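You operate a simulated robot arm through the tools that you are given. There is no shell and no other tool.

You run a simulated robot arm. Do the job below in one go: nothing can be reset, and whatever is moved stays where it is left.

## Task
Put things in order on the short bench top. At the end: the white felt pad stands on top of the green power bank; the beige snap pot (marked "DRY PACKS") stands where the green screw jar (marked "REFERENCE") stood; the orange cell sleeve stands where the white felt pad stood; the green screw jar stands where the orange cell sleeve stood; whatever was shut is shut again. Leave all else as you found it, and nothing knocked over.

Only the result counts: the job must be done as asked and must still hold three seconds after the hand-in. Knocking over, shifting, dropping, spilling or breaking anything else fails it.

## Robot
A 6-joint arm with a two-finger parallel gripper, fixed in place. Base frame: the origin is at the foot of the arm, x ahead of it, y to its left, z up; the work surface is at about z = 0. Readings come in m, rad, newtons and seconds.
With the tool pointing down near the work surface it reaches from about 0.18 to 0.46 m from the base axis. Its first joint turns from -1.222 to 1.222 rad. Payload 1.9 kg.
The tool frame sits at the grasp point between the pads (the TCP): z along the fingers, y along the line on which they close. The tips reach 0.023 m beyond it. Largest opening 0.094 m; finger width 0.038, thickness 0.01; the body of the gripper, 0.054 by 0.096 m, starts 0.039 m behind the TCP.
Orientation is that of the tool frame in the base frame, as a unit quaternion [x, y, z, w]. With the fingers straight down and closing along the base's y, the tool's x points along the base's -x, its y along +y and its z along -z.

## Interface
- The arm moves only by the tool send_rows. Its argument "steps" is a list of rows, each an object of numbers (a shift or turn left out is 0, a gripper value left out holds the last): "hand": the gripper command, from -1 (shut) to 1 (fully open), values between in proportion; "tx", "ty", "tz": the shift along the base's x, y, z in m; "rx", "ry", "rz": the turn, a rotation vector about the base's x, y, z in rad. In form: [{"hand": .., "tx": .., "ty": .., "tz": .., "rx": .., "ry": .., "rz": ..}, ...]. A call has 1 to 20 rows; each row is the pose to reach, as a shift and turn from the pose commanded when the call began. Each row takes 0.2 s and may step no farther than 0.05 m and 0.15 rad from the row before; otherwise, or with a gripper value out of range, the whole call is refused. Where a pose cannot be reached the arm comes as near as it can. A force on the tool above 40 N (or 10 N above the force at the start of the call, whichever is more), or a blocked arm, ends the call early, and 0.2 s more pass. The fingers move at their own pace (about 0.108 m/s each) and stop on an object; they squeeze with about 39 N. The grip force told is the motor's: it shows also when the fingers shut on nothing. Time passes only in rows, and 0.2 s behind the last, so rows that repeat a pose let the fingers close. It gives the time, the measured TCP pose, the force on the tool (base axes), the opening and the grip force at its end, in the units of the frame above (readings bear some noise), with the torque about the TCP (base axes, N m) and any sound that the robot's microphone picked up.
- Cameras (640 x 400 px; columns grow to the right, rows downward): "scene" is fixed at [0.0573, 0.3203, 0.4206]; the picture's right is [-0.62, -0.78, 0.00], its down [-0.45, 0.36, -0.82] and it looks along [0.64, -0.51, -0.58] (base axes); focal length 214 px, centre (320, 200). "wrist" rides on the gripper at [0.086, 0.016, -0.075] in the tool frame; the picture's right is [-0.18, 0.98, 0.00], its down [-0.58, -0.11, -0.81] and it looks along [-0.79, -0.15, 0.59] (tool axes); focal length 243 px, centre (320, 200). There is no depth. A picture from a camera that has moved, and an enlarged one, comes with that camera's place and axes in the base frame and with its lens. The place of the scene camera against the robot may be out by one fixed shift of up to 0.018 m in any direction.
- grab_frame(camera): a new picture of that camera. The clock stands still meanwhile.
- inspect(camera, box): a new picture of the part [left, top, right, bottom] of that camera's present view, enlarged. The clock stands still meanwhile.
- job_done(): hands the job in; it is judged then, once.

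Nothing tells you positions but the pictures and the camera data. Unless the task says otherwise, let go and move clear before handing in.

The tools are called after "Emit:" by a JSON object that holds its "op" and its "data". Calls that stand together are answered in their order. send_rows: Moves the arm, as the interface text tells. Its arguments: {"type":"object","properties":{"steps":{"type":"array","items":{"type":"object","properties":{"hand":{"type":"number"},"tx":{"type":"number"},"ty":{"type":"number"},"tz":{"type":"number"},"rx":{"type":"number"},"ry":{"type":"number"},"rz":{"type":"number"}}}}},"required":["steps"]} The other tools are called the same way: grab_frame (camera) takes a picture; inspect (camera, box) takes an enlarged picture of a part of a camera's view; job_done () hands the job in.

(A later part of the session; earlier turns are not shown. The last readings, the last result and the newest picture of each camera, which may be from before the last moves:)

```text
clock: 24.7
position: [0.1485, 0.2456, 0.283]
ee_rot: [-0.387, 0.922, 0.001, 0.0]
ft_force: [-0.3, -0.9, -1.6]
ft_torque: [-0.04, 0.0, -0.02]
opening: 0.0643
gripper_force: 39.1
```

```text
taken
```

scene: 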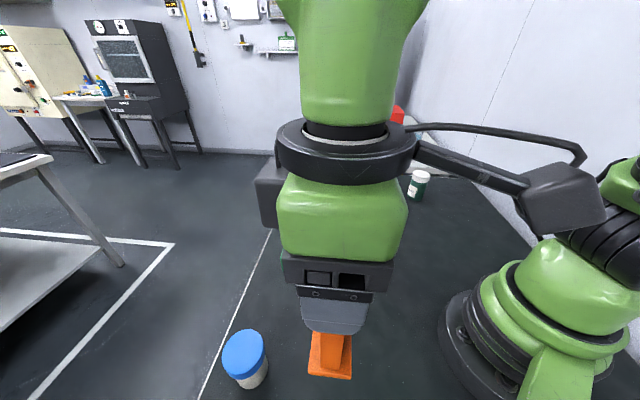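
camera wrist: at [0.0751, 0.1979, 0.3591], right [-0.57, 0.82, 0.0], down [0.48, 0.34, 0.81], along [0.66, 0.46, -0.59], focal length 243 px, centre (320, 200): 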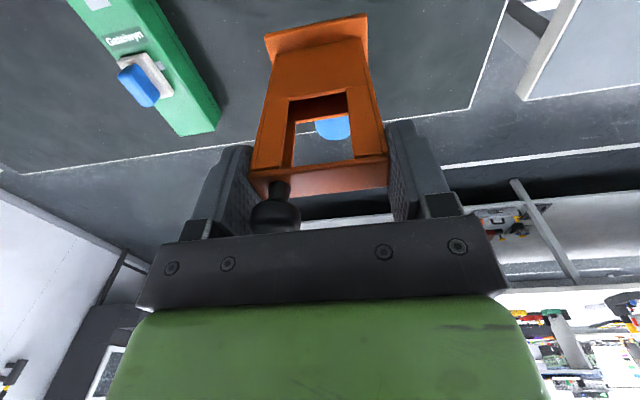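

It lifted cleanly. I now carry it around to the old pad spot, keeping its orientation.

Emit:
{"op": "send_rows", "data": {"steps": [{"hand": -1, "tx": 0.0298, "ty": -0.0108}, {"tx": 0.0587, "ty": -0.0251}, {"tx": 0.0866, "ty": -0.0429}, {"tx": 0.113, "ty": -0.0642}, {"tx": 0.1375, "ty": -0.0887}, {"tx": 0.1596, "ty": -0.1164}, {"tx": 0.179, "ty": -0.1469}, {"tx": 0.1953, "ty": -0.1801}, {"tx": 0.2082, "ty": -0.2156}, {"tx": 0.2173, "ty": -0.253}, {"tx": 0.2225, "ty": -0.292}, {"tx": 0.2234, "ty": -0.332}, {"tx": 0.22, "ty": -0.3727}, {"tx": 0.2119, "ty": -0.4135}, {"tx": 0.1995, "ty": -0.454}, {"tx": 0.1995, "ty": -0.454}]}}

Emit:
{"op": "grab_frame", "data": {"camera": "wrist"}}

Emit:
{"op": "grab_frame", "data": {"camera": "scene"}}

```text
clock: 28.1
position: [0.3482, -0.2074, 0.2827]
ee_rot: [-0.387, 0.922, 0.0, 0.0]
ft_force: [-0.4, 1.0, 0.1]
ft_torque: [0.0, -0.03, 0.01]
opening: 0.0643
gripper_force: 39.4
```

```text
taken
camera wrist: at [0.2748, -0.2566, 0.3575], right [-0.57, 0.82, 0.0], down [0.49, 0.34, 0.81], along [0.66, 0.46, -0.59], focal length 243 px, centre (320, 200)
```

wrist: 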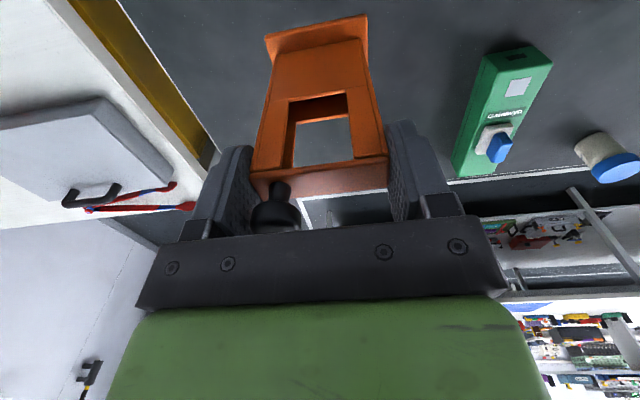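

```text
taken
```

scene: 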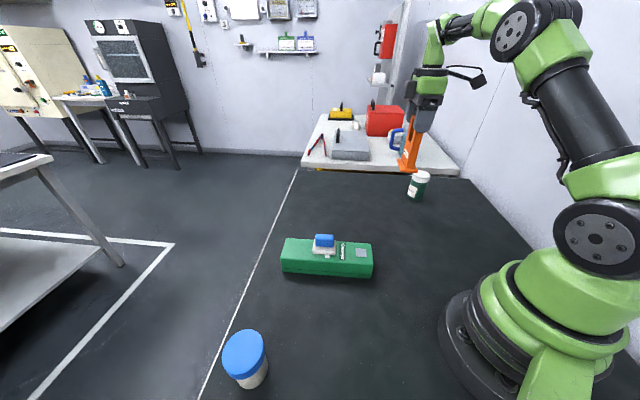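

The sleeve is over the old pad spot. I correct 2 mm and lower it, stopping just above the bench, then check.

Emit:
{"op": "send_rows", "data": {"steps": [{"hand": -1, "tx": 0.0005, "ty": 0.002, "tz": -0.03}, {"tx": 0.0005, "ty": 0.002, "tz": -0.065}, {"tx": 0.0005, "ty": 0.002, "tz": -0.1}, {"tx": 0.0005, "ty": 0.002, "tz": -0.125}, {"tx": 0.0005, "ty": 0.002, "tz": -0.138}, {"tx": 0.0005, "ty": 0.002, "tz": -0.142}, {"tx": 0.0005, "ty": 0.002, "tz": -0.142}]}}

Emit:
{"op": "grab_frame", "data": {"camera": "wrist"}}

Emit:
{"op": "inspect", "data": {"camera": "scene", "box": [360, 130, 480, 230]}}

```text
clock: 29.7
position: [0.3489, -0.2028, 0.142]
ee_rot: [-0.386, 0.923, 0.0, 0.001]
ft_force: [-0.7, -0.5, -1.2]
ft_torque: [0.01, 0.01, 0.05]
opening: 0.0643
gripper_force: 39.0
```

```text
taken
camera wrist: at [0.2765, -0.2513, 0.2162], right [-0.57, 0.82, 0.0], down [0.49, 0.34, 0.81], along [0.66, 0.46, -0.59], focal length 243 px, centre (320, 200)
```

wrist: 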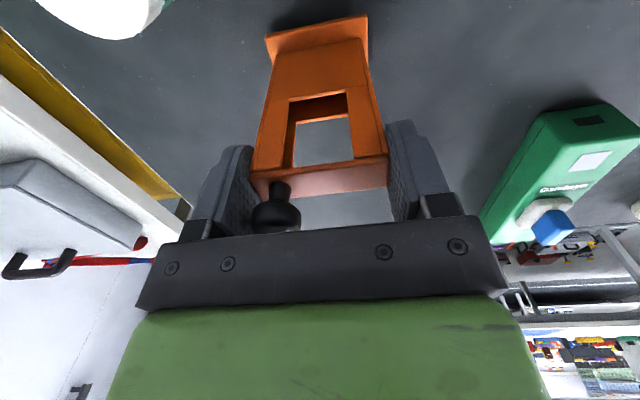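

```text
4.00 times, centred on (420, 180) of scene
camera zoom: at [0.0573, 0.3203, 0.4206], right [-0.62, -0.78, 0.0], down [-0.45, 0.36, -0.82], along [0.64, -0.51, -0.58], focal length 858 px, centre (-80, 280)
```

zoom: 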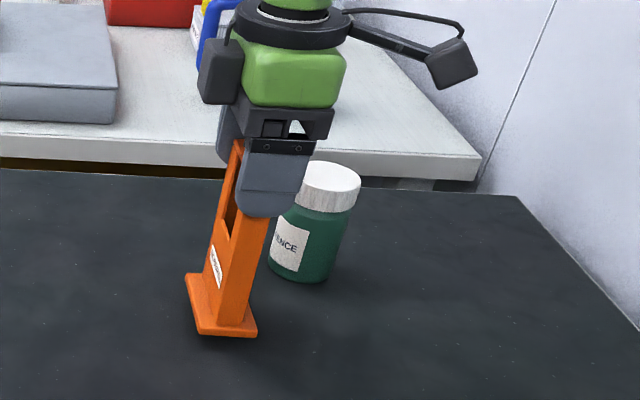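

Still about 9 mm above the bench; I let it settle with a small y correction and re-check before touching down.

Emit:
{"op": "send_rows", "data": {"steps": [{"hand": -1, "ty": -0.0015, "tz": -0.003}, {"ty": -0.0015, "tz": -0.005}, {"ty": -0.0015, "tz": -0.005}, {"ty": -0.0015, "tz": -0.005}]}}

Emit:
{"op": "grab_frame", "data": {"camera": "wrist"}}

```text
clock: 30.7
position: [0.3484, -0.2046, 0.1353]
ee_rot: [-0.386, 0.922, 0.0, 0.001]
ft_force: [-0.1, 0.6, -0.7]
ft_torque: [-0.01, -0.01, 0.03]
opening: 0.0644
gripper_force: 39.4
```

```text
taken
camera wrist: at [0.2761, -0.2537, 0.2106], right [-0.57, 0.82, 0.0], down [0.49, 0.34, 0.81], along [0.66, 0.46, -0.59], focal length 243 px, centre (320, 200)
```

wrist: 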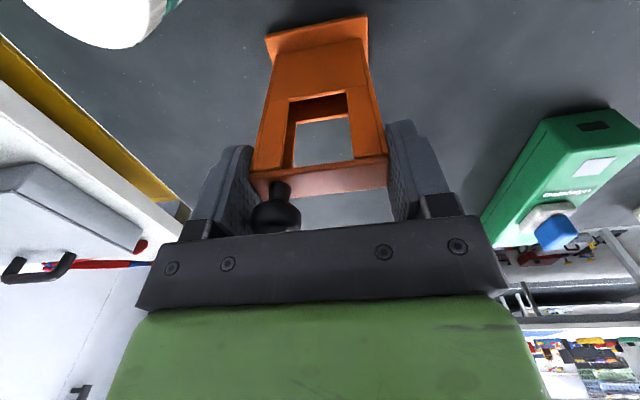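

Position is (0.348, -0.204), within a millimetre of the pad's old centre. I lower the last 3–4 mm in small steps.

Emit:
{"op": "send_rows", "data": {"steps": [{"hand": -1, "ty": -0.0005, "tz": -0.001}, {"ty": -0.0005, "tz": -0.002}, {"ty": -0.0005, "tz": -0.003}, {"ty": -0.0005, "tz": -0.0038}, {"ty": -0.0005, "tz": -0.0038}]}}

Emit:
{"op": "inspect", "data": {"camera": "scene", "box": [380, 150, 460, 230]}}

```text
clock: 31.9
position: [0.3481, -0.2066, 0.1324]
ee_rot: [-0.387, 0.922, 0.0, 0.0]
ft_force: [0.5, 0.5, -0.5]
ft_torque: [0.04, 0.0, -0.04]
opening: 0.0643
gripper_force: 38.9
```

```text
5.00 times, centred on (420, 190) of scene
camera zoom: at [0.0573, 0.3203, 0.4206], right [-0.62, -0.78, 0.0], down [-0.45, 0.36, -0.82], along [0.64, -0.51, -0.58], focal length 1072 px, centre (-180, 250)
```

zoom: 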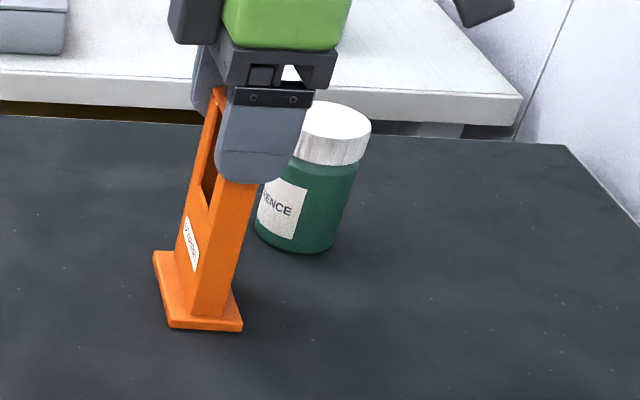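

No contact force yet; I lower another 1–1.5 mm.

Emit:
{"op": "send_rows", "data": {"steps": [{"hand": -1, "ty": 0.0005, "tz": -0.0005}, {"ty": 0.0005, "tz": -0.001}, {"ty": 0.0005, "tz": -0.001}]}}

Emit:
{"op": "grab_frame", "data": {"camera": "wrist"}}

```text
clock: 32.7
position: [0.3482, -0.207, 0.1316]
ee_rot: [-0.386, 0.923, -0.001, 0.001]
ft_force: [-0.6, 1.5, 15.5]
ft_torque: [0.42, 0.19, -0.04]
opening: 0.0643
gripper_force: 38.7
```

```text
taken
camera wrist: at [0.276, -0.2548, 0.2068], right [-0.57, 0.82, 0.0], down [0.48, 0.34, 0.81], along [0.66, 0.46, -0.59], focal length 243 px, centre (320, 200)
```

wrist: 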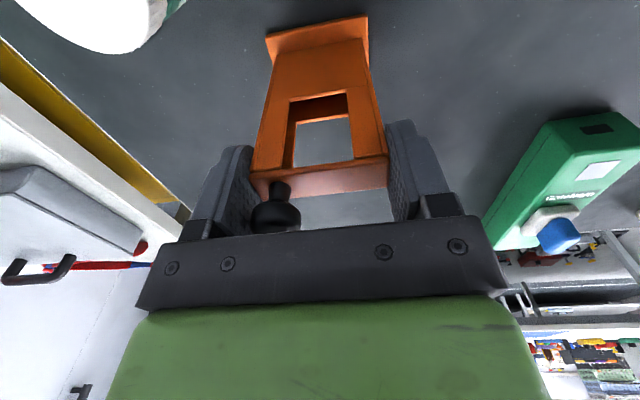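

The sleeve is on the bench (15 N contact) at (0.348, -0.205). I open, then rise straight up past the knob.

Emit:
{"op": "send_rows", "data": {"steps": [{"hand": 0.45, "tz": 0.0005}, {"hand": 0.7, "tz": 0.0005}, {"hand": 1, "tz": 0.0005}, {"hand": 1, "tz": 0.0005}]}}

Emit:
{"op": "grab_frame", "data": {"camera": "wrist"}}

```text
clock: 33.7
position: [0.3481, -0.207, 0.1313]
ee_rot: [-0.387, 0.922, 0.0, 0.0]
ft_force: [0.1, 0.3, -0.3]
ft_torque: [-0.02, -0.02, 0.01]
opening: 0.0941
gripper_force: 0.0
```

```text
taken
camera wrist: at [0.2763, -0.255, 0.2066], right [-0.57, 0.82, 0.0], down [0.49, 0.34, 0.81], along [0.66, 0.46, -0.59], focal length 243 px, centre (320, 200)
```

wrist: 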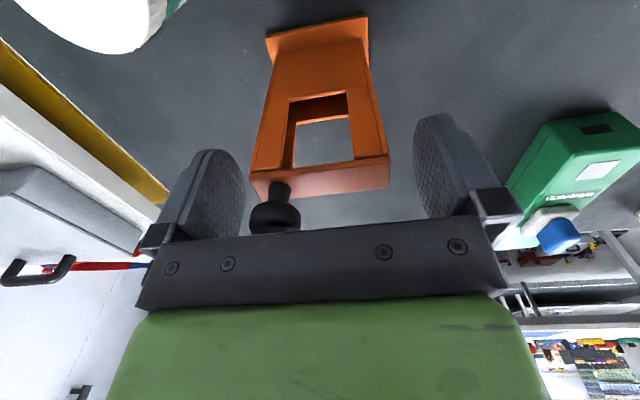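

The sleeve stands free. I rise, turn the wrist back toward the radial direction and move to view the jar closely.

Emit:
{"op": "send_rows", "data": {"steps": [{"hand": 1, "tz": 0.02}, {"tz": 0.06}, {"tz": 0.1}, {"tz": 0.14}, {"tz": 0.15, "tx": -0.004, "ty": -0.005, "rz": -0.14}, {"tz": 0.15, "tx": -0.008, "ty": -0.011, "rz": -0.28}, {"tz": 0.15, "tx": -0.013, "ty": -0.017, "rz": -0.42}, {"tz": 0.15, "tx": -0.018, "ty": -0.023, "rz": -0.56}, {"tz": 0.15, "tx": -0.022, "ty": -0.029, "rz": -0.7}, {"tz": 0.15, "tx": -0.026, "ty": -0.034, "rz": -0.84}, {"tz": 0.15, "tx": -0.03, "ty": -0.04, "rz": -0.98}, {"tz": 0.15, "tx": -0.035, "ty": -0.046, "rz": -1.12}, {"tz": 0.15, "tx": -0.04, "ty": -0.052, "rz": -1.26}, {"tz": 0.15, "tx": -0.044, "ty": -0.058, "rz": -1.4}, {"tz": 0.15, "tx": -0.048, "ty": -0.063, "rz": -1.53}, {"tz": 0.15, "tx": -0.048, "ty": -0.063, "rz": -1.53}]}}

Emit:
{"op": "grab_frame", "data": {"camera": "wrist"}}

Emit:
{"op": "grab_frame", "data": {"camera": "scene"}}

```text
clock: 37.1
position: [0.2985, -0.269, 0.2816]
ee_rot: [0.361, 0.932, 0.0, 0.0]
ft_force: [0.2, 0.1, 0.5]
ft_torque: [0.0, 0.01, -0.02]
opening: 0.094
gripper_force: 0.0
```

```text
taken
camera wrist: at [0.2469, -0.1971, 0.3564], right [0.8, 0.6, 0.0], down [0.36, -0.47, 0.81], along [0.49, -0.64, -0.59], focal length 243 px, centre (320, 200)
```

wrist: 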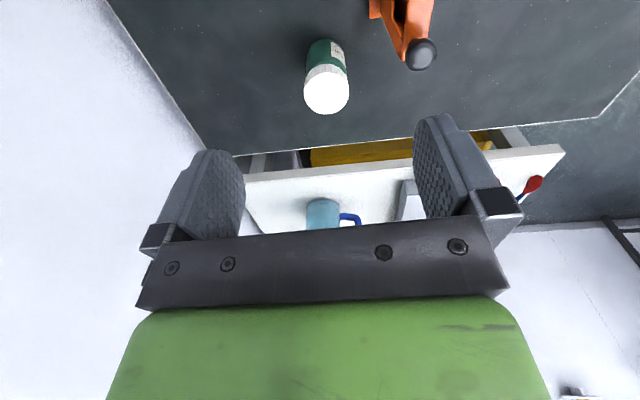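

```text
taken
```

scene: 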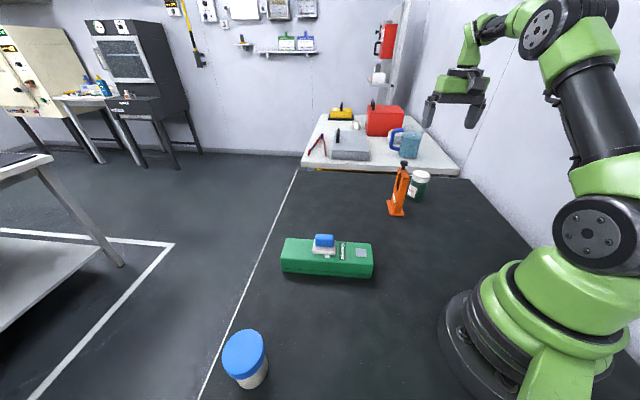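

Emit:
{"op": "inspect", "data": {"camera": "wrist", "box": [270, 20, 390, 130]}}

Emit:
{"op": "inspect", "data": {"camera": "scene", "box": [370, 150, 450, 225]}}

```text
3.64 times, centred on (330, 75) of wrist
camera zoom: at [0.2469, -0.1971, 0.3564], right [0.8, 0.6, 0.0], down [0.36, -0.47, 0.81], along [0.49, -0.64, -0.59], focal length 882 px, centre (284, 654)
```

zoom: 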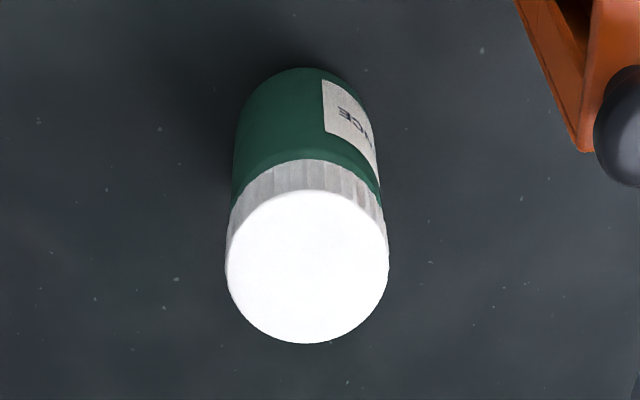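

```text
5.33 times, centred on (410, 188) of scene
camera zoom: at [0.0573, 0.3203, 0.4206], right [-0.62, -0.78, 0.0], down [-0.45, 0.36, -0.82], along [0.64, -0.51, -0.58], focal length 1144 px, centre (-160, 267)
```

zoom: 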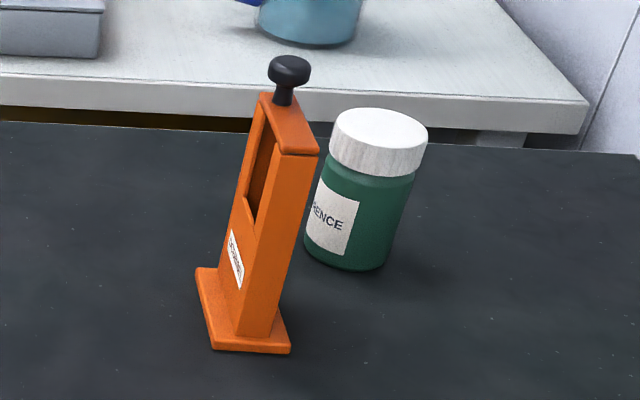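

The jar is at about (0.347, -0.316), top z≈0.092 with the lid from about z=0.074. I move over it at a safe height to test the reach.

Emit:
{"op": "send_rows", "data": {"steps": [{"hand": 1, "tx": 0.0238, "ty": -0.0246}, {"tx": 0.0476, "ty": -0.0492}, {"tx": 0.0476, "ty": -0.0492, "tz": -0.03}, {"tx": 0.0476, "ty": -0.0492, "tz": -0.07}, {"tx": 0.0476, "ty": -0.0492, "tz": -0.11}, {"tx": 0.0476, "ty": -0.0492, "tz": -0.13}, {"tx": 0.0476, "ty": -0.0492, "tz": -0.13}, {"tx": 0.0476, "ty": -0.0492, "tz": -0.13}]}}

Emit:
{"op": "grab_frame", "data": {"camera": "wrist"}}

Emit:
{"op": "inspect", "data": {"camera": "scene", "box": [350, 80, 510, 230]}}

```text
clock: 38.9
position: [0.3426, -0.3083, 0.1509]
ee_rot: [0.36, 0.933, 0.0, 0.001]
ft_force: [0.1, -0.2, 0.4]
ft_torque: [-0.01, 0.02, 0.04]
opening: 0.0937
gripper_force: 0.0
out of reach, approached as far as the arm can: row 1, 2, 3, 4, 5, 6, 7, 8
```

```text
taken
camera wrist: at [0.2897, -0.2363, 0.2257], right [0.8, 0.6, 0.0], down [0.36, -0.47, 0.81], along [0.49, -0.64, -0.59], focal length 243 px, centre (320, 200)
```

wrist: 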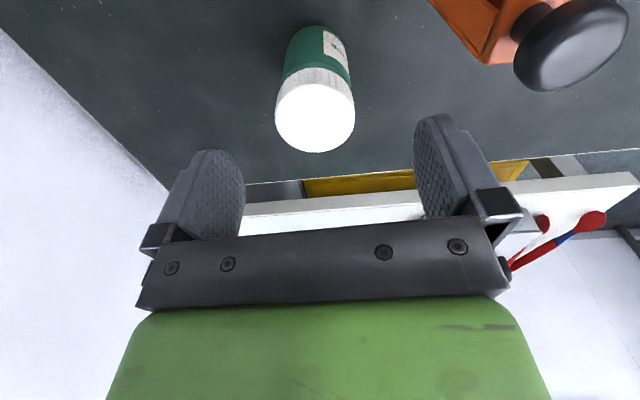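

```text
2.67 times, centred on (430, 155) of scene
camera zoom: at [0.0573, 0.3203, 0.4206], right [-0.62, -0.78, 0.0], down [-0.45, 0.36, -0.82], along [0.64, -0.51, -0.58], focal length 572 px, centre (27, 320)
```

zoom: 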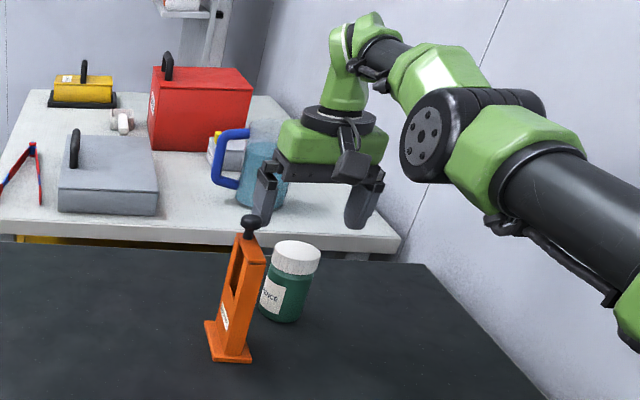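

With the tool vertical the arm stops at radius 0.46, about 10 mm short. I tilt the tool outward by 0.15 rad about the closing axis, which leaves the finger faces vertical, and check the reach.

Emit:
{"op": "send_rows", "data": {"steps": [{"hand": 1, "rx": -0.05, "ry": -0.055}, {"rx": -0.101, "ry": -0.111}, {"rx": -0.101, "ry": -0.111}, {"rx": -0.101, "ry": -0.111}]}}

Emit:
{"op": "grab_frame", "data": {"camera": "wrist"}}

```text
clock: 39.9
position: [0.3605, -0.3236, 0.1521]
ee_rot: [0.359, 0.93, -0.027, 0.07]
ft_force: [-0.4, 0.0, 1.3]
ft_torque: [0.01, -0.01, -0.03]
opening: 0.094
gripper_force: 0.2
out of reach, approached as far as the arm can: row 1, 2, 3, 4
```

```text
taken
camera wrist: at [0.3003, -0.2441, 0.2133], right [0.8, 0.61, 0.03], down [0.26, -0.39, 0.88], along [0.55, -0.7, -0.47], focal length 243 px, centre (320, 200)
```

wrist: 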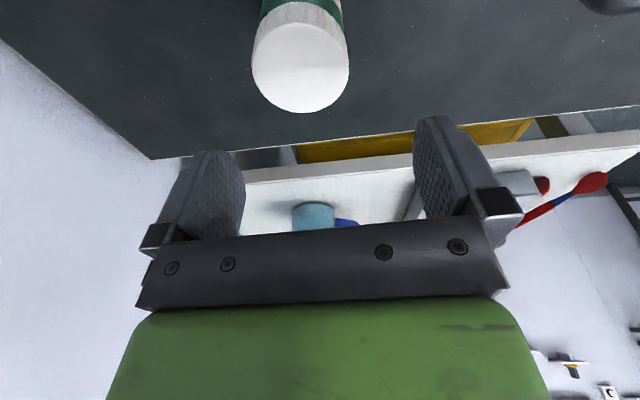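

The tilted tool reaches farther than needed (radius 0.484). I shift back toward the jar's axis at the same height and check again.

Emit:
{"op": "send_rows", "data": {"steps": [{"hand": 1, "tx": -0.013, "ty": 0.006}, {"tx": -0.013, "ty": 0.006}, {"tx": -0.013, "ty": 0.006}]}}

Emit:
{"op": "grab_frame", "data": {"camera": "wrist"}}

```text
clock: 40.7
position: [0.3589, -0.3246, 0.1549]
ee_rot: [0.358, 0.931, -0.027, 0.069]
ft_force: [0.0, -0.9, 0.2]
ft_torque: [-0.01, -0.05, -0.02]
opening: 0.0941
gripper_force: 0.0
out of reach, approached as far as the arm can: row 1, 2, 3
```

```text
taken
camera wrist: at [0.2977, -0.2466, 0.2157], right [0.8, 0.61, 0.03], down [0.26, -0.39, 0.88], along [0.55, -0.7, -0.47], focal length 243 px, centre (320, 200)
```

wrist: 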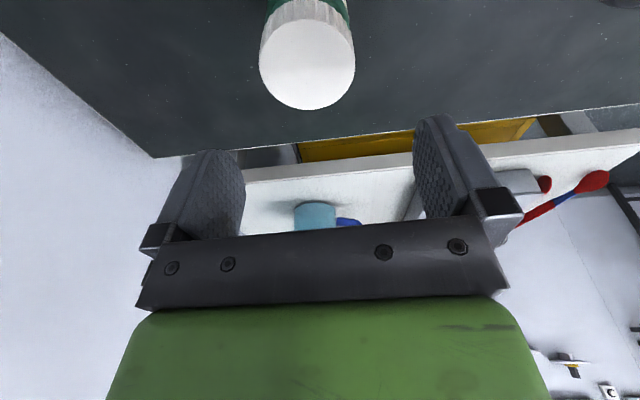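

The solver seems stuck at its limit here. I back off inward with the same tilt to get a reachable pose again, then will approach the jar at lower height.

Emit:
{"op": "send_rows", "data": {"steps": [{"hand": 1, "tx": -0.018, "ty": 0.022}, {"tx": -0.035, "ty": 0.043}, {"tx": -0.035, "ty": 0.043}, {"tx": -0.035, "ty": 0.043}]}}

Emit:
{"op": "grab_frame", "data": {"camera": "wrist"}}

Emit:
{"op": "grab_frame", "data": {"camera": "scene"}}

```text
clock: 41.7
position: [0.3599, -0.3253, 0.1548]
ee_rot: [0.359, 0.93, -0.027, 0.069]
ft_force: [-1.0, 0.5, -0.6]
ft_torque: [0.03, 0.0, 0.0]
opening: 0.0941
gripper_force: 0.0
out of reach, approached as far as the arm can: row 1, 2, 3, 4
```

```text
taken
camera wrist: at [0.2989, -0.2453, 0.2163], right [0.8, 0.61, 0.03], down [0.26, -0.39, 0.88], along [0.55, -0.7, -0.47], focal length 243 px, centre (320, 200)
```

wrist: 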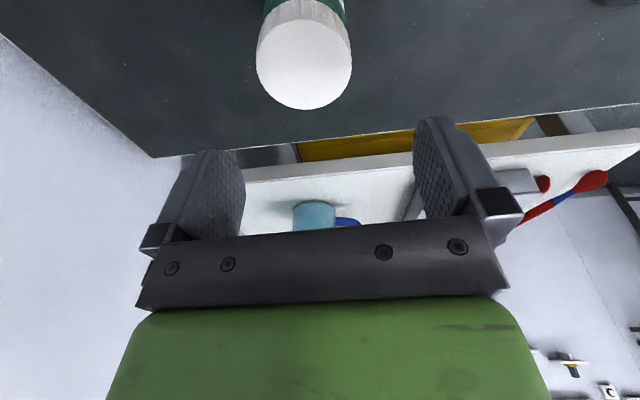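

```text
taken
```

scene: 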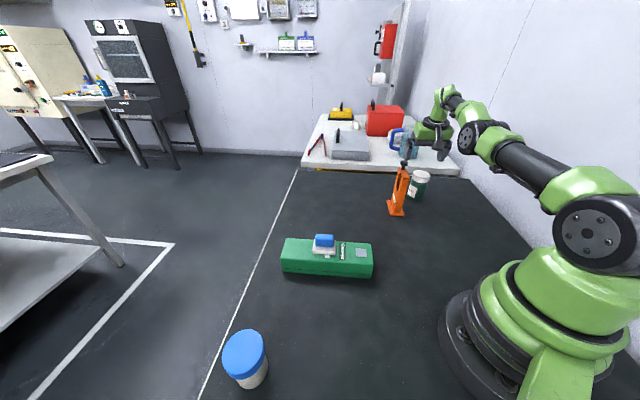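

The arm looks fully stretched and stuck there. I command back toward the earlier good pose (up, tool vertical) to bend the elbow again.

Emit:
{"op": "send_rows", "data": {"steps": [{"hand": 1, "rx": 0.05, "ry": 0.055, "tz": 0.03}, {"rx": 0.101, "ry": 0.111, "tz": 0.06}, {"rx": 0.101, "ry": 0.111, "tz": 0.1}, {"rx": 0.101, "ry": 0.111, "tz": 0.13}, {"rx": 0.101, "ry": 0.111, "tz": 0.13}]}}

Emit:
{"op": "grab_frame", "data": {"camera": "scene"}}

```text
clock: 42.9
position: [0.3302, -0.2898, 0.253]
ee_rot: [0.36, 0.933, 0.001, 0.0]
ft_force: [-0.8, 0.8, -0.2]
ft_torque: [0.01, 0.0, -0.01]
opening: 0.0939
gripper_force: 0.0
out of reach, approached as far as the arm can: row 1, 2, 3, 4, 5
```

```text
taken
```

scene: 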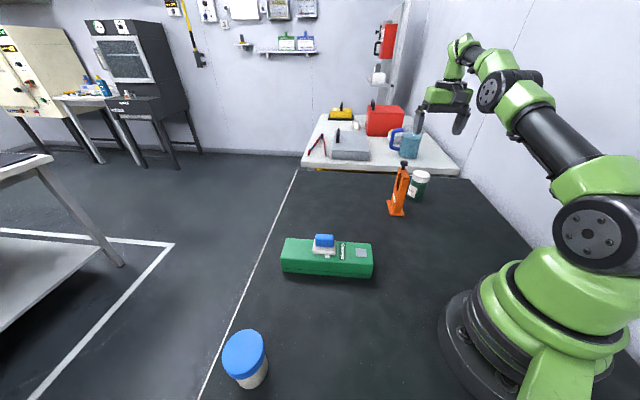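

The arm is at full extension and the solver only slides along it. A downward command should flex the elbow again, so I command a lower target (z≈0.20) at the same inward position, staying above the sleeve's knob.

Emit:
{"op": "send_rows", "data": {"steps": [{"hand": 1, "tz": -0.03}, {"tz": -0.06}, {"tz": -0.08}, {"tz": -0.08}]}}

Emit:
{"op": "grab_frame", "data": {"camera": "scene"}}

```text
clock: 43.9
position: [0.3296, -0.2912, 0.1688]
ee_rot: [0.36, 0.933, 0.0, 0.001]
ft_force: [0.4, -0.4, 0.0]
ft_torque: [0.0, -0.01, -0.03]
opening: 0.0939
gripper_force: 0.0
```

```text
taken
```

scene: 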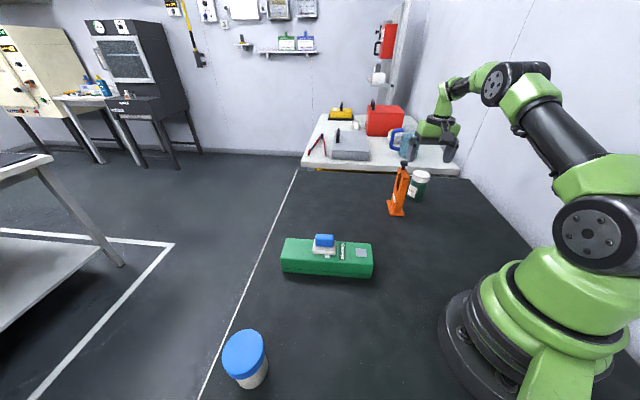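

The arm is free again (TCP at about (0.330, -0.291, 0.17)). Now I tilt outward by 0.2 rad here, then move out over the jar, which keeps the wrist well inside its reach.

Emit:
{"op": "send_rows", "data": {"steps": [{"hand": 1, "tz": 0.01}, {"tz": 0.01, "rx": -0.0673, "ry": -0.074}, {"tz": 0.01, "rx": -0.1346, "ry": -0.1479}, {"tz": 0.0, "rx": -0.1346, "ry": -0.1479, "tx": 0.0087, "ty": -0.0127}, {"tz": -0.01, "rx": -0.1346, "ry": -0.1479, "tx": 0.0173, "ty": -0.0253}, {"tz": -0.01, "rx": -0.1346, "ry": -0.1479, "tx": 0.0173, "ty": -0.0253}, {"tz": -0.01, "rx": -0.1346, "ry": -0.1479, "tx": 0.0173, "ty": -0.0253}]}}

Emit:
{"op": "grab_frame", "data": {"camera": "wrist"}}

Emit:
{"op": "inspect", "data": {"camera": "scene", "box": [350, 80, 510, 230]}}

```text
clock: 45.5
position: [0.3492, -0.3191, 0.162]
ee_rot: [0.358, 0.928, -0.037, 0.094]
ft_force: [0.2, 0.6, -0.2]
ft_torque: [-0.01, -0.03, -0.03]
opening: 0.0939
gripper_force: 0.1
```

```text
taken
camera wrist: at [0.2855, -0.2388, 0.2174], right [0.79, 0.61, 0.04], down [0.23, -0.36, 0.91], along [0.56, -0.71, -0.42], focal length 243 px, centre (320, 200)
```

wrist: 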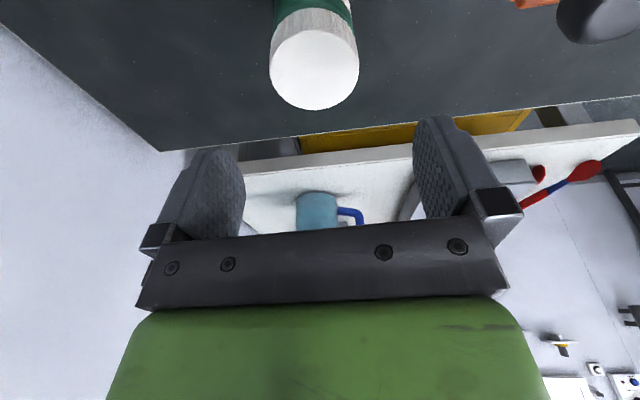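

```text
2.67 times, centred on (430, 155) of scene
camera zoom: at [0.0573, 0.3203, 0.4206], right [-0.62, -0.78, 0.0], down [-0.45, 0.36, -0.82], along [0.64, -0.51, -0.58], focal length 572 px, centre (27, 320)
```

zoom: 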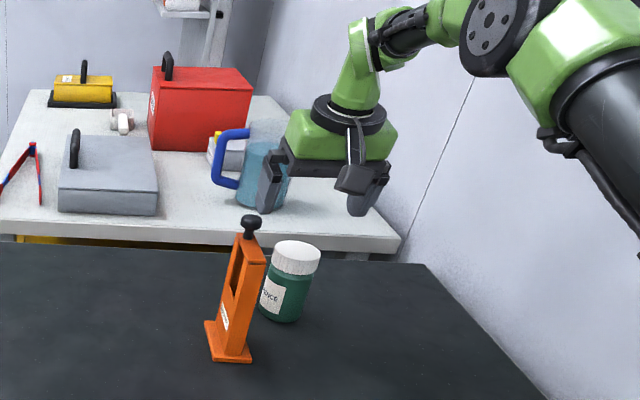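

The tilt gives good reach: TCP (0.348, -0.318, 0.161) right over the jar. I shift 4 mm inward and descend so the fingers straddle the lid.

Emit:
{"op": "send_rows", "data": {"steps": [{"hand": 1, "tx": -0.0025, "ty": 0.0028, "tz": -0.02}, {"tx": -0.0025, "ty": 0.0028, "tz": -0.045}, {"tx": -0.0025, "ty": 0.0028, "tz": -0.065}, {"tx": -0.0025, "ty": 0.0028, "tz": -0.075}, {"tx": -0.0025, "ty": 0.0028, "tz": -0.075}, {"tx": -0.0025, "ty": 0.0028, "tz": -0.075}]}}

Emit:
{"op": "grab_frame", "data": {"camera": "wrist"}}

Emit:
{"op": "inspect", "data": {"camera": "scene", "box": [360, 110, 480, 220]}}

```text
clock: 46.9
position: [0.3441, -0.318, 0.0869]
ee_rot: [0.359, 0.928, -0.037, 0.094]
ft_force: [-0.9, -0.2, 0.7]
ft_torque: [0.01, -0.02, -0.05]
opening: 0.0938
gripper_force: 0.1
```

```text
taken
camera wrist: at [0.2812, -0.2368, 0.1426], right [0.79, 0.61, 0.04], down [0.23, -0.36, 0.91], along [0.56, -0.71, -0.42], focal length 243 px, centre (320, 200)
```

wrist: 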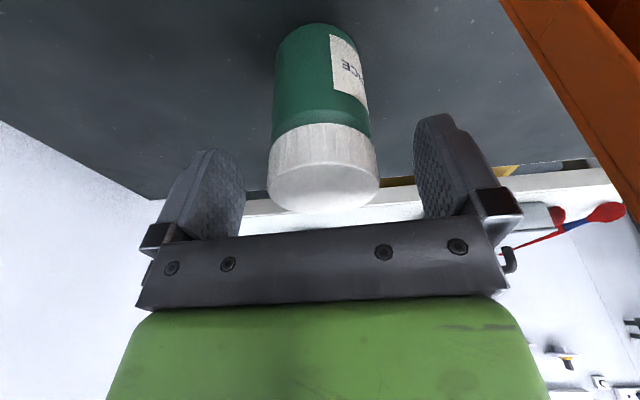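

```text
3.64 times, centred on (420, 165) of scene
camera zoom: at [0.0573, 0.3203, 0.4206], right [-0.62, -0.78, 0.0], down [-0.45, 0.36, -0.82], along [0.64, -0.51, -0.58], focal length 780 px, centre (-44, 327)
```

zoom: 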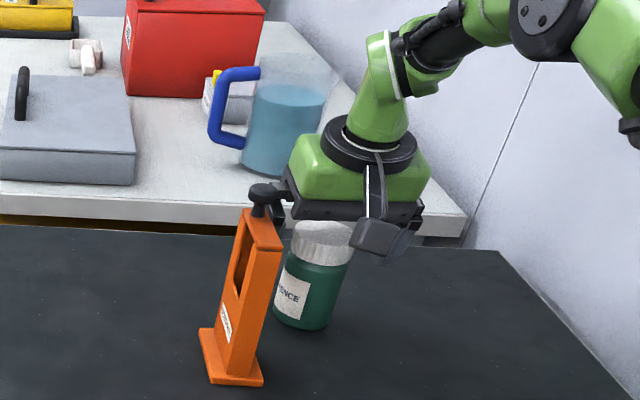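

The lid sits between the fingers, within 2 mm of centre, and the sleeve is clear. I lower 3 mm and close on the lid.

Emit:
{"op": "send_rows", "data": {"steps": [{"hand": 1, "tx": 0.0012, "ty": 0.0, "tz": -0.003}, {"hand": 0.5, "tx": 0.0012, "tz": -0.003}, {"hand": 0.2, "tx": 0.0012, "tz": -0.003}, {"hand": -1, "tx": 0.0012, "tz": -0.003}, {"hand": -1, "tx": 0.0012, "tz": -0.003}, {"hand": -1, "tx": 0.0012, "tz": -0.003}]}}

Emit:
{"op": "grab_frame", "data": {"camera": "wrist"}}

```text
clock: 48.3
position: [0.3461, -0.3172, 0.0831]
ee_rot: [0.358, 0.928, -0.036, 0.093]
ft_force: [0.2, -0.2, 0.1]
ft_torque: [-0.01, 0.01, 0.01]
opening: 0.0512
gripper_force: 39.1
```

```text
taken
camera wrist: at [0.2827, -0.2367, 0.1398], right [0.79, 0.61, 0.04], down [0.23, -0.36, 0.91], along [0.56, -0.71, -0.42], focal length 243 px, centre (320, 200)
```

wrist: 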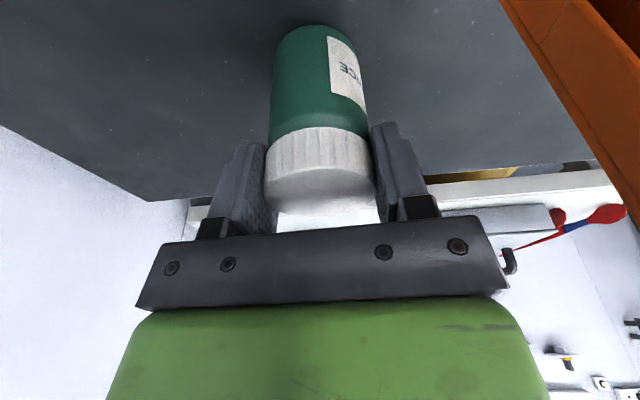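

The lid is gripped (51 mm) and the jar is centred on the TCP at (0.3455, -0.315). I lift slowly and check that the whole jar comes up with its lid.

Emit:
{"op": "send_rows", "data": {"steps": [{"hand": -1, "tz": 0.005}, {"tz": 0.015}, {"tz": 0.03}, {"tz": 0.05}, {"tz": 0.07}, {"tz": 0.07}]}}

Emit:
{"op": "grab_frame", "data": {"camera": "wrist"}}

Emit:
{"op": "inspect", "data": {"camera": "scene", "box": [360, 110, 480, 220]}}

```text
clock: 49.7
position: [0.3458, -0.318, 0.153]
ee_rot: [0.359, 0.928, -0.036, 0.093]
ft_force: [-0.7, -0.7, -1.6]
ft_torque: [0.0, -0.01, 0.03]
opening: 0.0512
gripper_force: 39.1
```

```text
taken
camera wrist: at [0.2828, -0.2376, 0.2092], right [0.79, 0.61, 0.04], down [0.23, -0.36, 0.91], along [0.56, -0.71, -0.42], focal length 243 px, centre (320, 200)
```

wrist: 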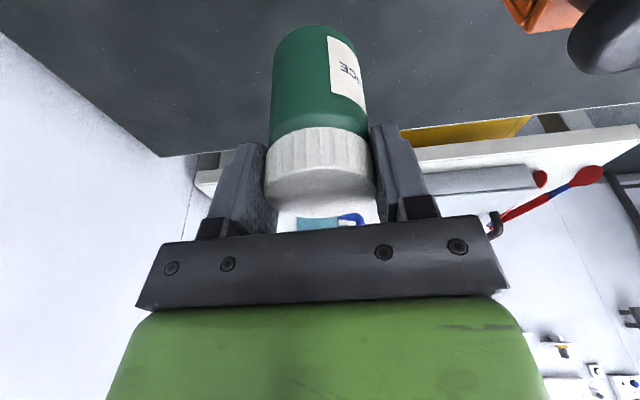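

```text
3.64 times, centred on (420, 165) of scene
camera zoom: at [0.0573, 0.3203, 0.4206], right [-0.62, -0.78, 0.0], down [-0.45, 0.36, -0.82], along [0.64, -0.51, -0.58], focal length 780 px, centre (-44, 327)
```

zoom: 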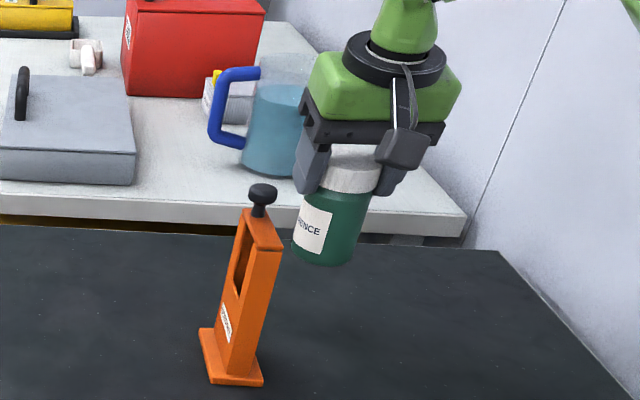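

The jar is up with its lid on. I retract radially inward while rising, staying clear of the sleeve.

Emit:
{"op": "send_rows", "data": {"steps": [{"hand": -1, "tx": -0.027, "ty": 0.0247, "tz": 0.025}, {"tx": -0.054, "ty": 0.0494, "tz": 0.05}, {"tx": -0.081, "ty": 0.0741, "tz": 0.075}, {"tx": -0.108, "ty": 0.0988, "tz": 0.1}, {"tx": -0.135, "ty": 0.1235, "tz": 0.12}, {"tx": -0.135, "ty": 0.1235, "tz": 0.12}]}}

Emit:
{"op": "grab_frame", "data": {"camera": "scene"}}

Emit:
{"op": "grab_frame", "data": {"camera": "wrist"}}

```text
clock: 51.1
position: [0.2115, -0.191, 0.2738]
ee_rot: [0.358, 0.928, -0.036, 0.094]
ft_force: [0.1, 0.4, -1.6]
ft_torque: [-0.02, -0.03, -0.01]
opening: 0.051
gripper_force: 38.8
```

```text
taken
```

scene: 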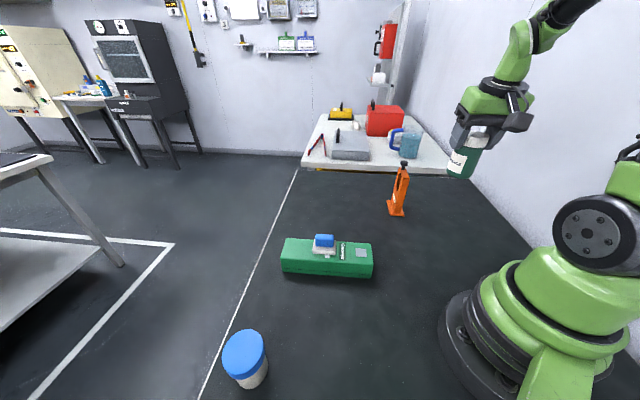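

```text
taken
camera wrist: at [0.1483, -0.111, 0.3296], right [0.79, 0.61, 0.04], down [0.23, -0.36, 0.91], along [0.56, -0.71, -0.42], focal length 243 px, centre (320, 200)
```

wrist: 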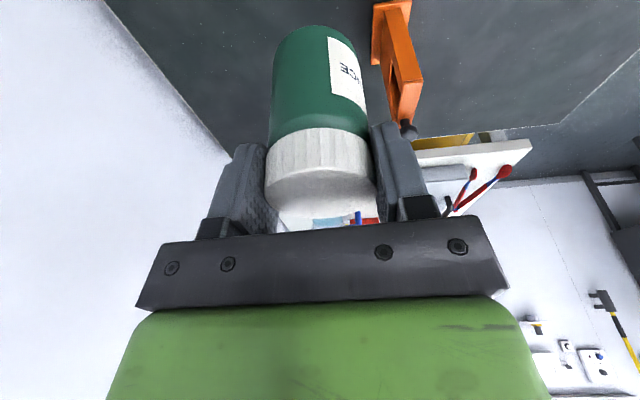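

The jar is clear of the sleeve at z=0.27. I swing it around the base to the sleeve's old spot, turning with the arm so the tilt stays radial.

Emit:
{"op": "send_rows", "data": {"steps": [{"hand": -1, "tx": 0.0225, "ty": 0.0278, "rz": 0.126}, {"tx": 0.0414, "ty": 0.0582, "rz": 0.2521}, {"tx": 0.0563, "ty": 0.0908, "rz": 0.3781}, {"tx": 0.067, "ty": 0.1251, "rz": 0.5042}, {"tx": 0.0733, "ty": 0.1605, "rz": 0.6302}, {"tx": 0.0751, "ty": 0.1965, "rz": 0.7562}, {"tx": 0.0725, "ty": 0.2325, "rz": 0.8823}, {"tx": 0.0652, "ty": 0.2679, "rz": 1.0083}, {"tx": 0.0536, "ty": 0.3022, "rz": 1.1344}, {"tx": 0.0377, "ty": 0.3348, "rz": 1.2604}, {"tx": 0.0178, "ty": 0.3651, "rz": 1.3864}, {"tx": -0.0058, "ty": 0.3928, "rz": 1.5125}, {"tx": -0.0327, "ty": 0.4173, "rz": 1.6385}, {"tx": -0.0624, "ty": 0.4383, "rz": 1.7645}, {"tx": -0.0624, "ty": 0.4383, "rz": 1.7645}, {"tx": -0.0624, "ty": 0.4383, "rz": 1.7645}]}}

Emit:
{"op": "grab_frame", "data": {"camera": "wrist"}}

Emit:
{"op": "grab_frame", "data": {"camera": "scene"}}

```text
clock: 54.5
position: [0.1496, 0.2445, 0.275]
ee_rot: [-0.49, 0.866, 0.049, 0.087]
ft_force: [-0.6, -0.7, -2.9]
ft_torque: [0.01, -0.02, -0.02]
opening: 0.0511
gripper_force: 39.0
```

```text
taken
camera wrist: at [0.0848, 0.1684, 0.3309], right [-0.75, 0.66, 0.04], down [0.3, 0.29, 0.91], along [0.59, 0.69, -0.42], focal length 243 px, centre (320, 200)
```

wrist: 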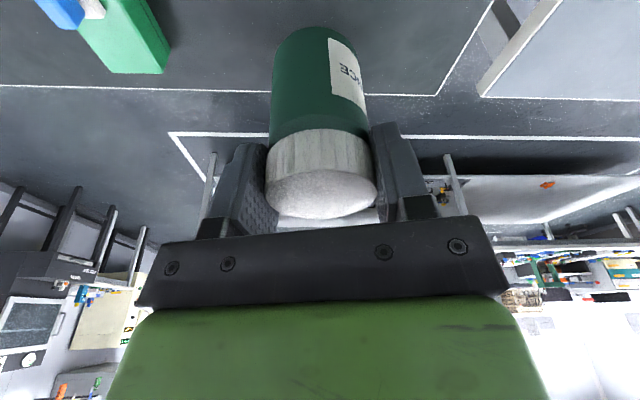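

```text
taken
```

scene: 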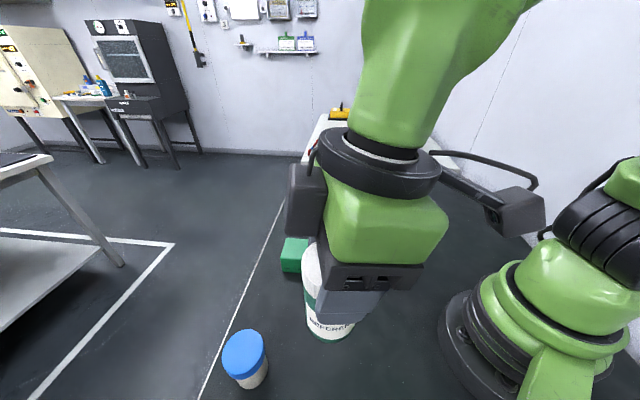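

The jar hovers over the sleeve's old spot. I lower it to about 1 cm above the bench and re-measure before touching down.

Emit:
{"op": "send_rows", "data": {"steps": [{"hand": -1, "tz": -0.04}, {"tz": -0.08}, {"tz": -0.12}, {"tz": -0.15}, {"tz": -0.17}, {"tz": -0.18}, {"tz": -0.18}, {"tz": -0.18}]}}

Emit:
{"op": "grab_frame", "data": {"camera": "wrist"}}

Emit:
{"op": "inspect", "data": {"camera": "scene", "box": [200, 260, 410, 400]}}

```text
clock: 56.3
position: [0.1488, 0.2439, 0.0954]
ee_rot: [-0.488, 0.867, 0.05, 0.087]
ft_force: [-0.7, -0.2, -2.0]
ft_torque: [0.01, 0.0, -0.03]
opening: 0.0513
gripper_force: 38.8
```

```text
taken
camera wrist: at [0.0821, 0.1684, 0.1511], right [-0.75, 0.66, 0.04], down [0.3, 0.29, 0.91], along [0.59, 0.69, -0.42], focal length 243 px, centre (320, 200)
```

wrist: 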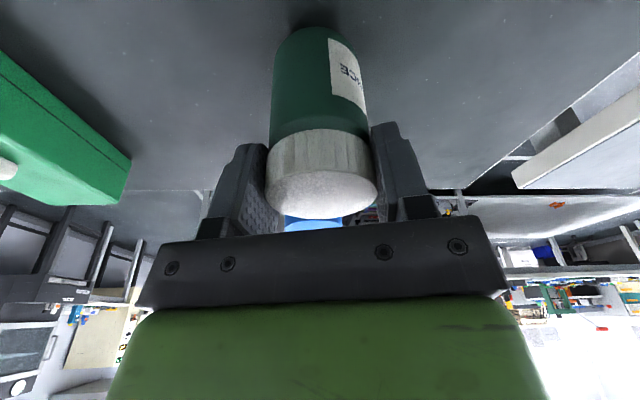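

```text
2.86 times, centred on (305, 330) of scene
camera zoom: at [0.0573, 0.3203, 0.4206], right [-0.62, -0.78, 0.0], down [-0.45, 0.36, -0.82], along [0.64, -0.51, -0.58], focal length 613 px, centre (363, -171)
```

zoom: 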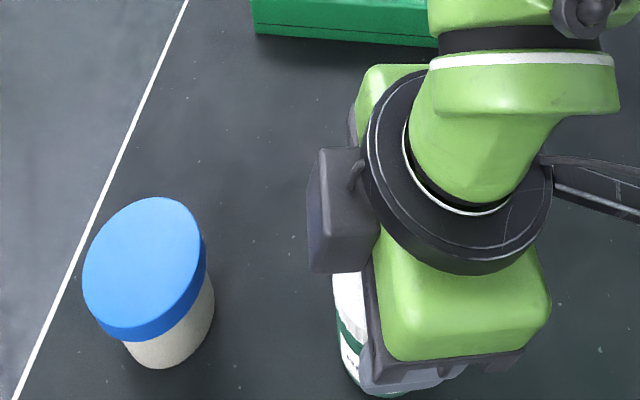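

It is about 1 cm up and 3 mm short in y. I correct, lower to about 3 mm above the bench and re-measure.

Emit:
{"op": "send_rows", "data": {"steps": [{"hand": -1, "tx": 0.0012, "ty": 0.003, "tz": -0.004}, {"tx": 0.0012, "ty": 0.003, "tz": -0.008}, {"tx": 0.0012, "ty": 0.003, "tz": -0.008}, {"tx": 0.0012, "ty": 0.003, "tz": -0.008}]}}

Emit:
{"op": "grab_frame", "data": {"camera": "wrist"}}

```text
clock: 57.3
position: [0.1462, 0.247, 0.0855]
ee_rot: [-0.49, 0.866, 0.049, 0.087]
ft_force: [0.1, 0.0, -1.3]
ft_torque: [0.0, -0.01, 0.01]
opening: 0.0514
gripper_force: 38.9
```

```text
taken
camera wrist: at [0.0828, 0.1721, 0.142], right [-0.75, 0.66, 0.04], down [0.3, 0.29, 0.91], along [0.59, 0.69, -0.42], focal length 243 px, centre (320, 200)
```

wrist: 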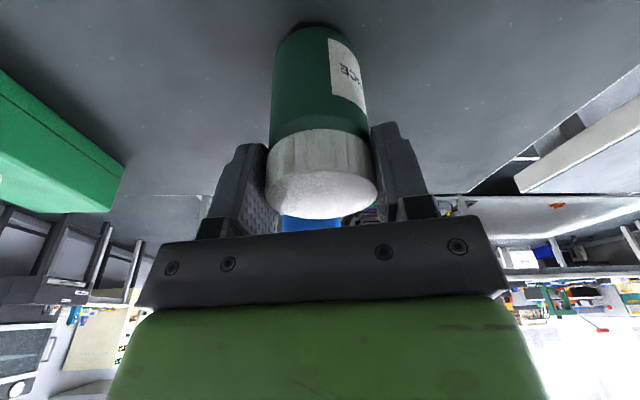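

TCP is now (0.1476, 0.2489), within about 1 mm of target. I lower the last 2–3 mm gently.

Emit:
{"op": "send_rows", "data": {"steps": [{"hand": -1, "tz": -0.001}, {"tz": -0.002}, {"tz": -0.0025}, {"tz": -0.0025}]}}

```text
clock: 58.3
position: [0.1487, 0.2474, 0.0845]
ee_rot: [-0.489, 0.867, 0.048, 0.086]
ft_force: [-1.8, -1.7, 11.8]
ft_torque: [-0.12, 0.06, -0.03]
opening: 0.051
gripper_force: 39.2
```

The jar is on the bench (12 N contact). I open the fingers and check.

Emit:
{"op": "send_rows", "data": {"steps": [{"hand": 0.2, "tz": 0.0005}, {"hand": 0.5, "tz": 0.0005}, {"hand": 0.8, "tz": 0.0005}, {"hand": 0.8, "tz": 0.0005}]}}

Emit:
{"op": "grab_frame", "data": {"camera": "wrist"}}

```text
clock: 59.3
position: [0.1486, 0.2461, 0.0839]
ee_rot: [-0.489, 0.866, 0.049, 0.088]
ft_force: [0.3, 0.5, -0.6]
ft_torque: [0.01, -0.03, -0.02]
opening: 0.0847
gripper_force: 0.1
```

```text
taken
camera wrist: at [0.0829, 0.1719, 0.1399], right [-0.75, 0.66, 0.04], down [0.3, 0.29, 0.91], along [0.59, 0.69, -0.42], focal length 243 px, centre (320, 200)
```

wrist: 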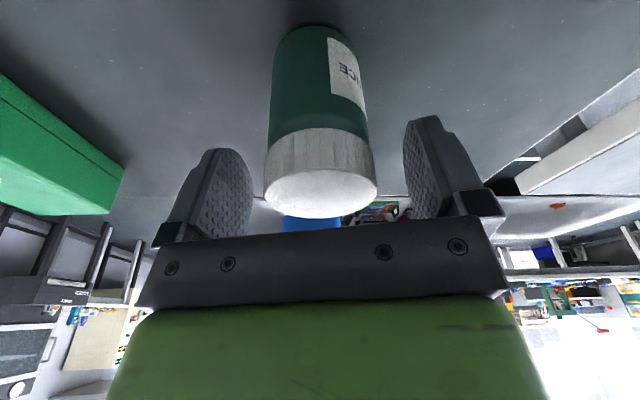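

The jar is released and stands at the sleeve's old spot. I rise straight up and look at the jar and the pot.

Emit:
{"op": "send_rows", "data": {"steps": [{"hand": 0.8, "tz": 0.02}, {"hand": 1, "tz": 0.05}, {"tz": 0.09}, {"tz": 0.13}, {"tz": 0.16}, {"tz": 0.16}]}}

Emit:
{"op": "grab_frame", "data": {"camera": "wrist"}}

Emit:
{"op": "grab_frame", "data": {"camera": "scene"}}

```text
clock: 60.7
position: [0.1506, 0.2471, 0.2447]
ee_rot: [-0.489, 0.867, 0.049, 0.087]
ft_force: [-0.2, 0.1, 0.6]
ft_torque: [-0.01, -0.04, 0.0]
opening: 0.0937
gripper_force: 0.1
```

```text
taken
camera wrist: at [0.0857, 0.1718, 0.3001], right [-0.75, 0.66, 0.04], down [0.3, 0.29, 0.91], along [0.59, 0.69, -0.42], focal length 243 px, centre (320, 200)
```

wrist: 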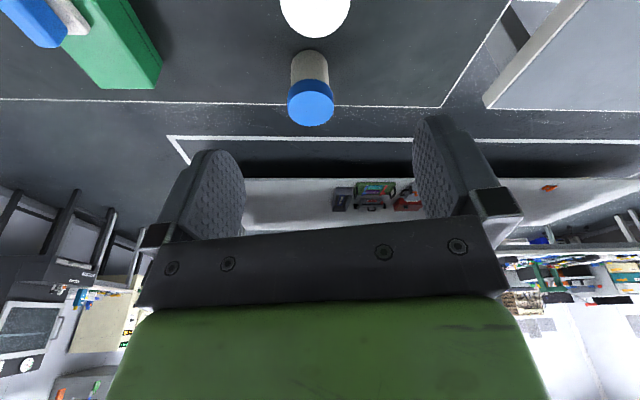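

```text
taken
```

scene: 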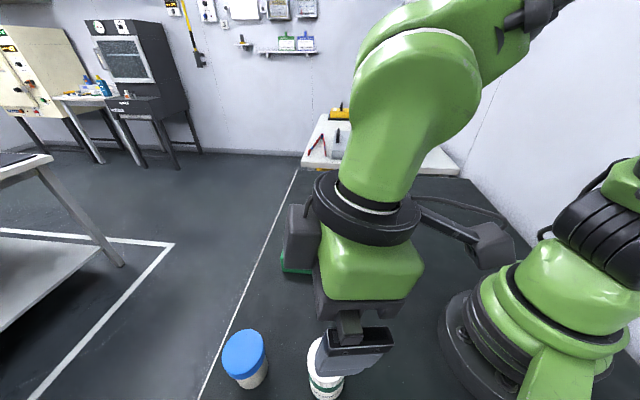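

I zoom in on the pot to measure it.

Emit:
{"op": "inspect", "data": {"camera": "wrist", "box": [260, 0, 380, 140]}}

Emit:
{"op": "inspect", "data": {"camera": "wrist", "box": [275, 40, 345, 130]}}

```text
2.86 times, centred on (320, 70) of wrist
camera zoom: at [0.0857, 0.1718, 0.3001], right [-0.75, 0.66, 0.04], down [0.3, 0.29, 0.91], along [0.59, 0.69, -0.42], focal length 693 px, centre (320, 571)
```

zoom: 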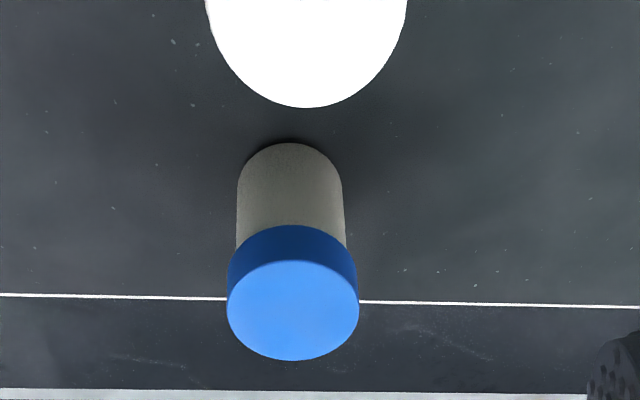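

```text
4.44 times, centred on (310, 85) of wrist
camera zoom: at [0.0857, 0.1718, 0.3001], right [-0.75, 0.66, 0.04], down [0.3, 0.29, 0.91], along [0.59, 0.69, -0.42], focal length 1078 px, centre (364, 711)
```

zoom: 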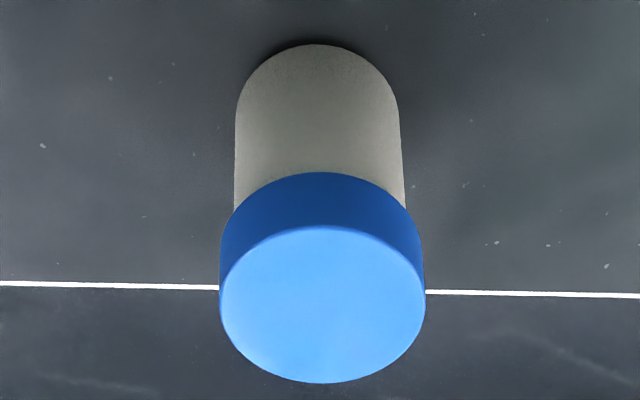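

The pot's axis is at (0.2336, 0.335), its lid spans z≈0.058–0.078. I approach with the same 0.2 rad tilt but with the wrist yawed to 10°, so the camera stays away from the jar behind it.

Emit:
{"op": "send_rows", "data": {"steps": [{"hand": 1, "tx": 0.014, "ty": 0.0144, "rz": -0.1423}, {"tx": 0.028, "ty": 0.0288, "rz": -0.2845}, {"tx": 0.042, "ty": 0.0432, "rz": -0.4268}, {"tx": 0.056, "ty": 0.0575, "rz": -0.569}, {"tx": 0.07, "ty": 0.0719, "rz": -0.7113}, {"tx": 0.083, "ty": 0.0863, "rz": -0.8535}, {"tx": 0.083, "ty": 0.0863, "tz": -0.04, "rz": -0.8535}, {"tx": 0.083, "ty": 0.0863, "tz": -0.08, "rz": -0.8535}, {"tx": 0.083, "ty": 0.0863, "tz": -0.1, "rz": -0.8535}, {"tx": 0.083, "ty": 0.0863, "tz": -0.1, "rz": -0.8535}, {"tx": 0.083, "ty": 0.0863, "tz": -0.1, "rz": -0.8535}]}}

Emit:
{"op": "grab_frame", "data": {"camera": "wrist"}}

Emit:
{"op": "grab_frame", "data": {"camera": "scene"}}

```text
clock: 63.1
position: [0.2299, 0.3362, 0.143]
ee_rot: [-0.087, 0.991, 0.008, 0.099]
ft_force: [-0.7, 0.0, 0.0]
ft_torque: [0.06, 0.02, 0.0]
opening: 0.0939
gripper_force: 0.1
```

```text
taken
camera wrist: at [0.1287, 0.336, 0.1995], right [0.01, 1.0, 0.04], down [0.42, -0.04, 0.91], along [0.91, 0.01, -0.42], focal length 243 px, centre (320, 200)
```

wrist: 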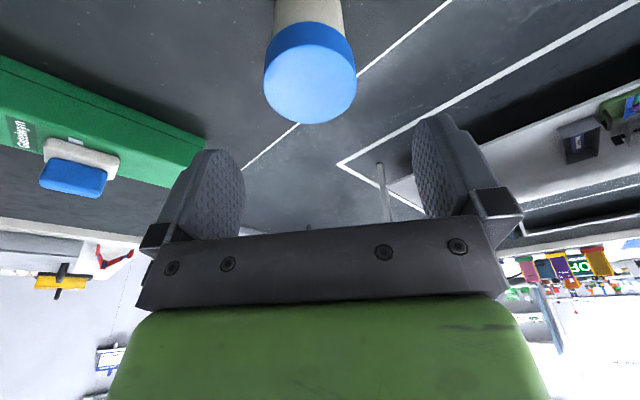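

```text
taken
```

scene: 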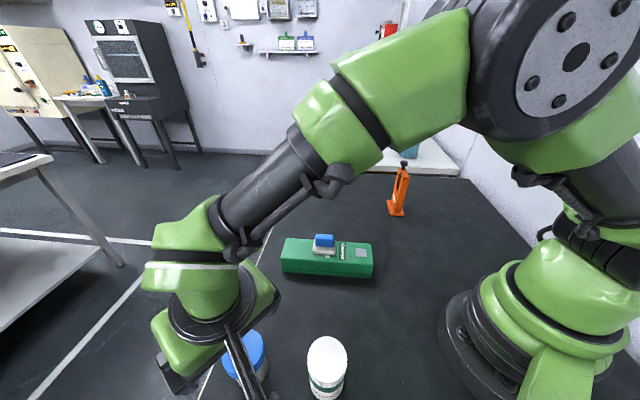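

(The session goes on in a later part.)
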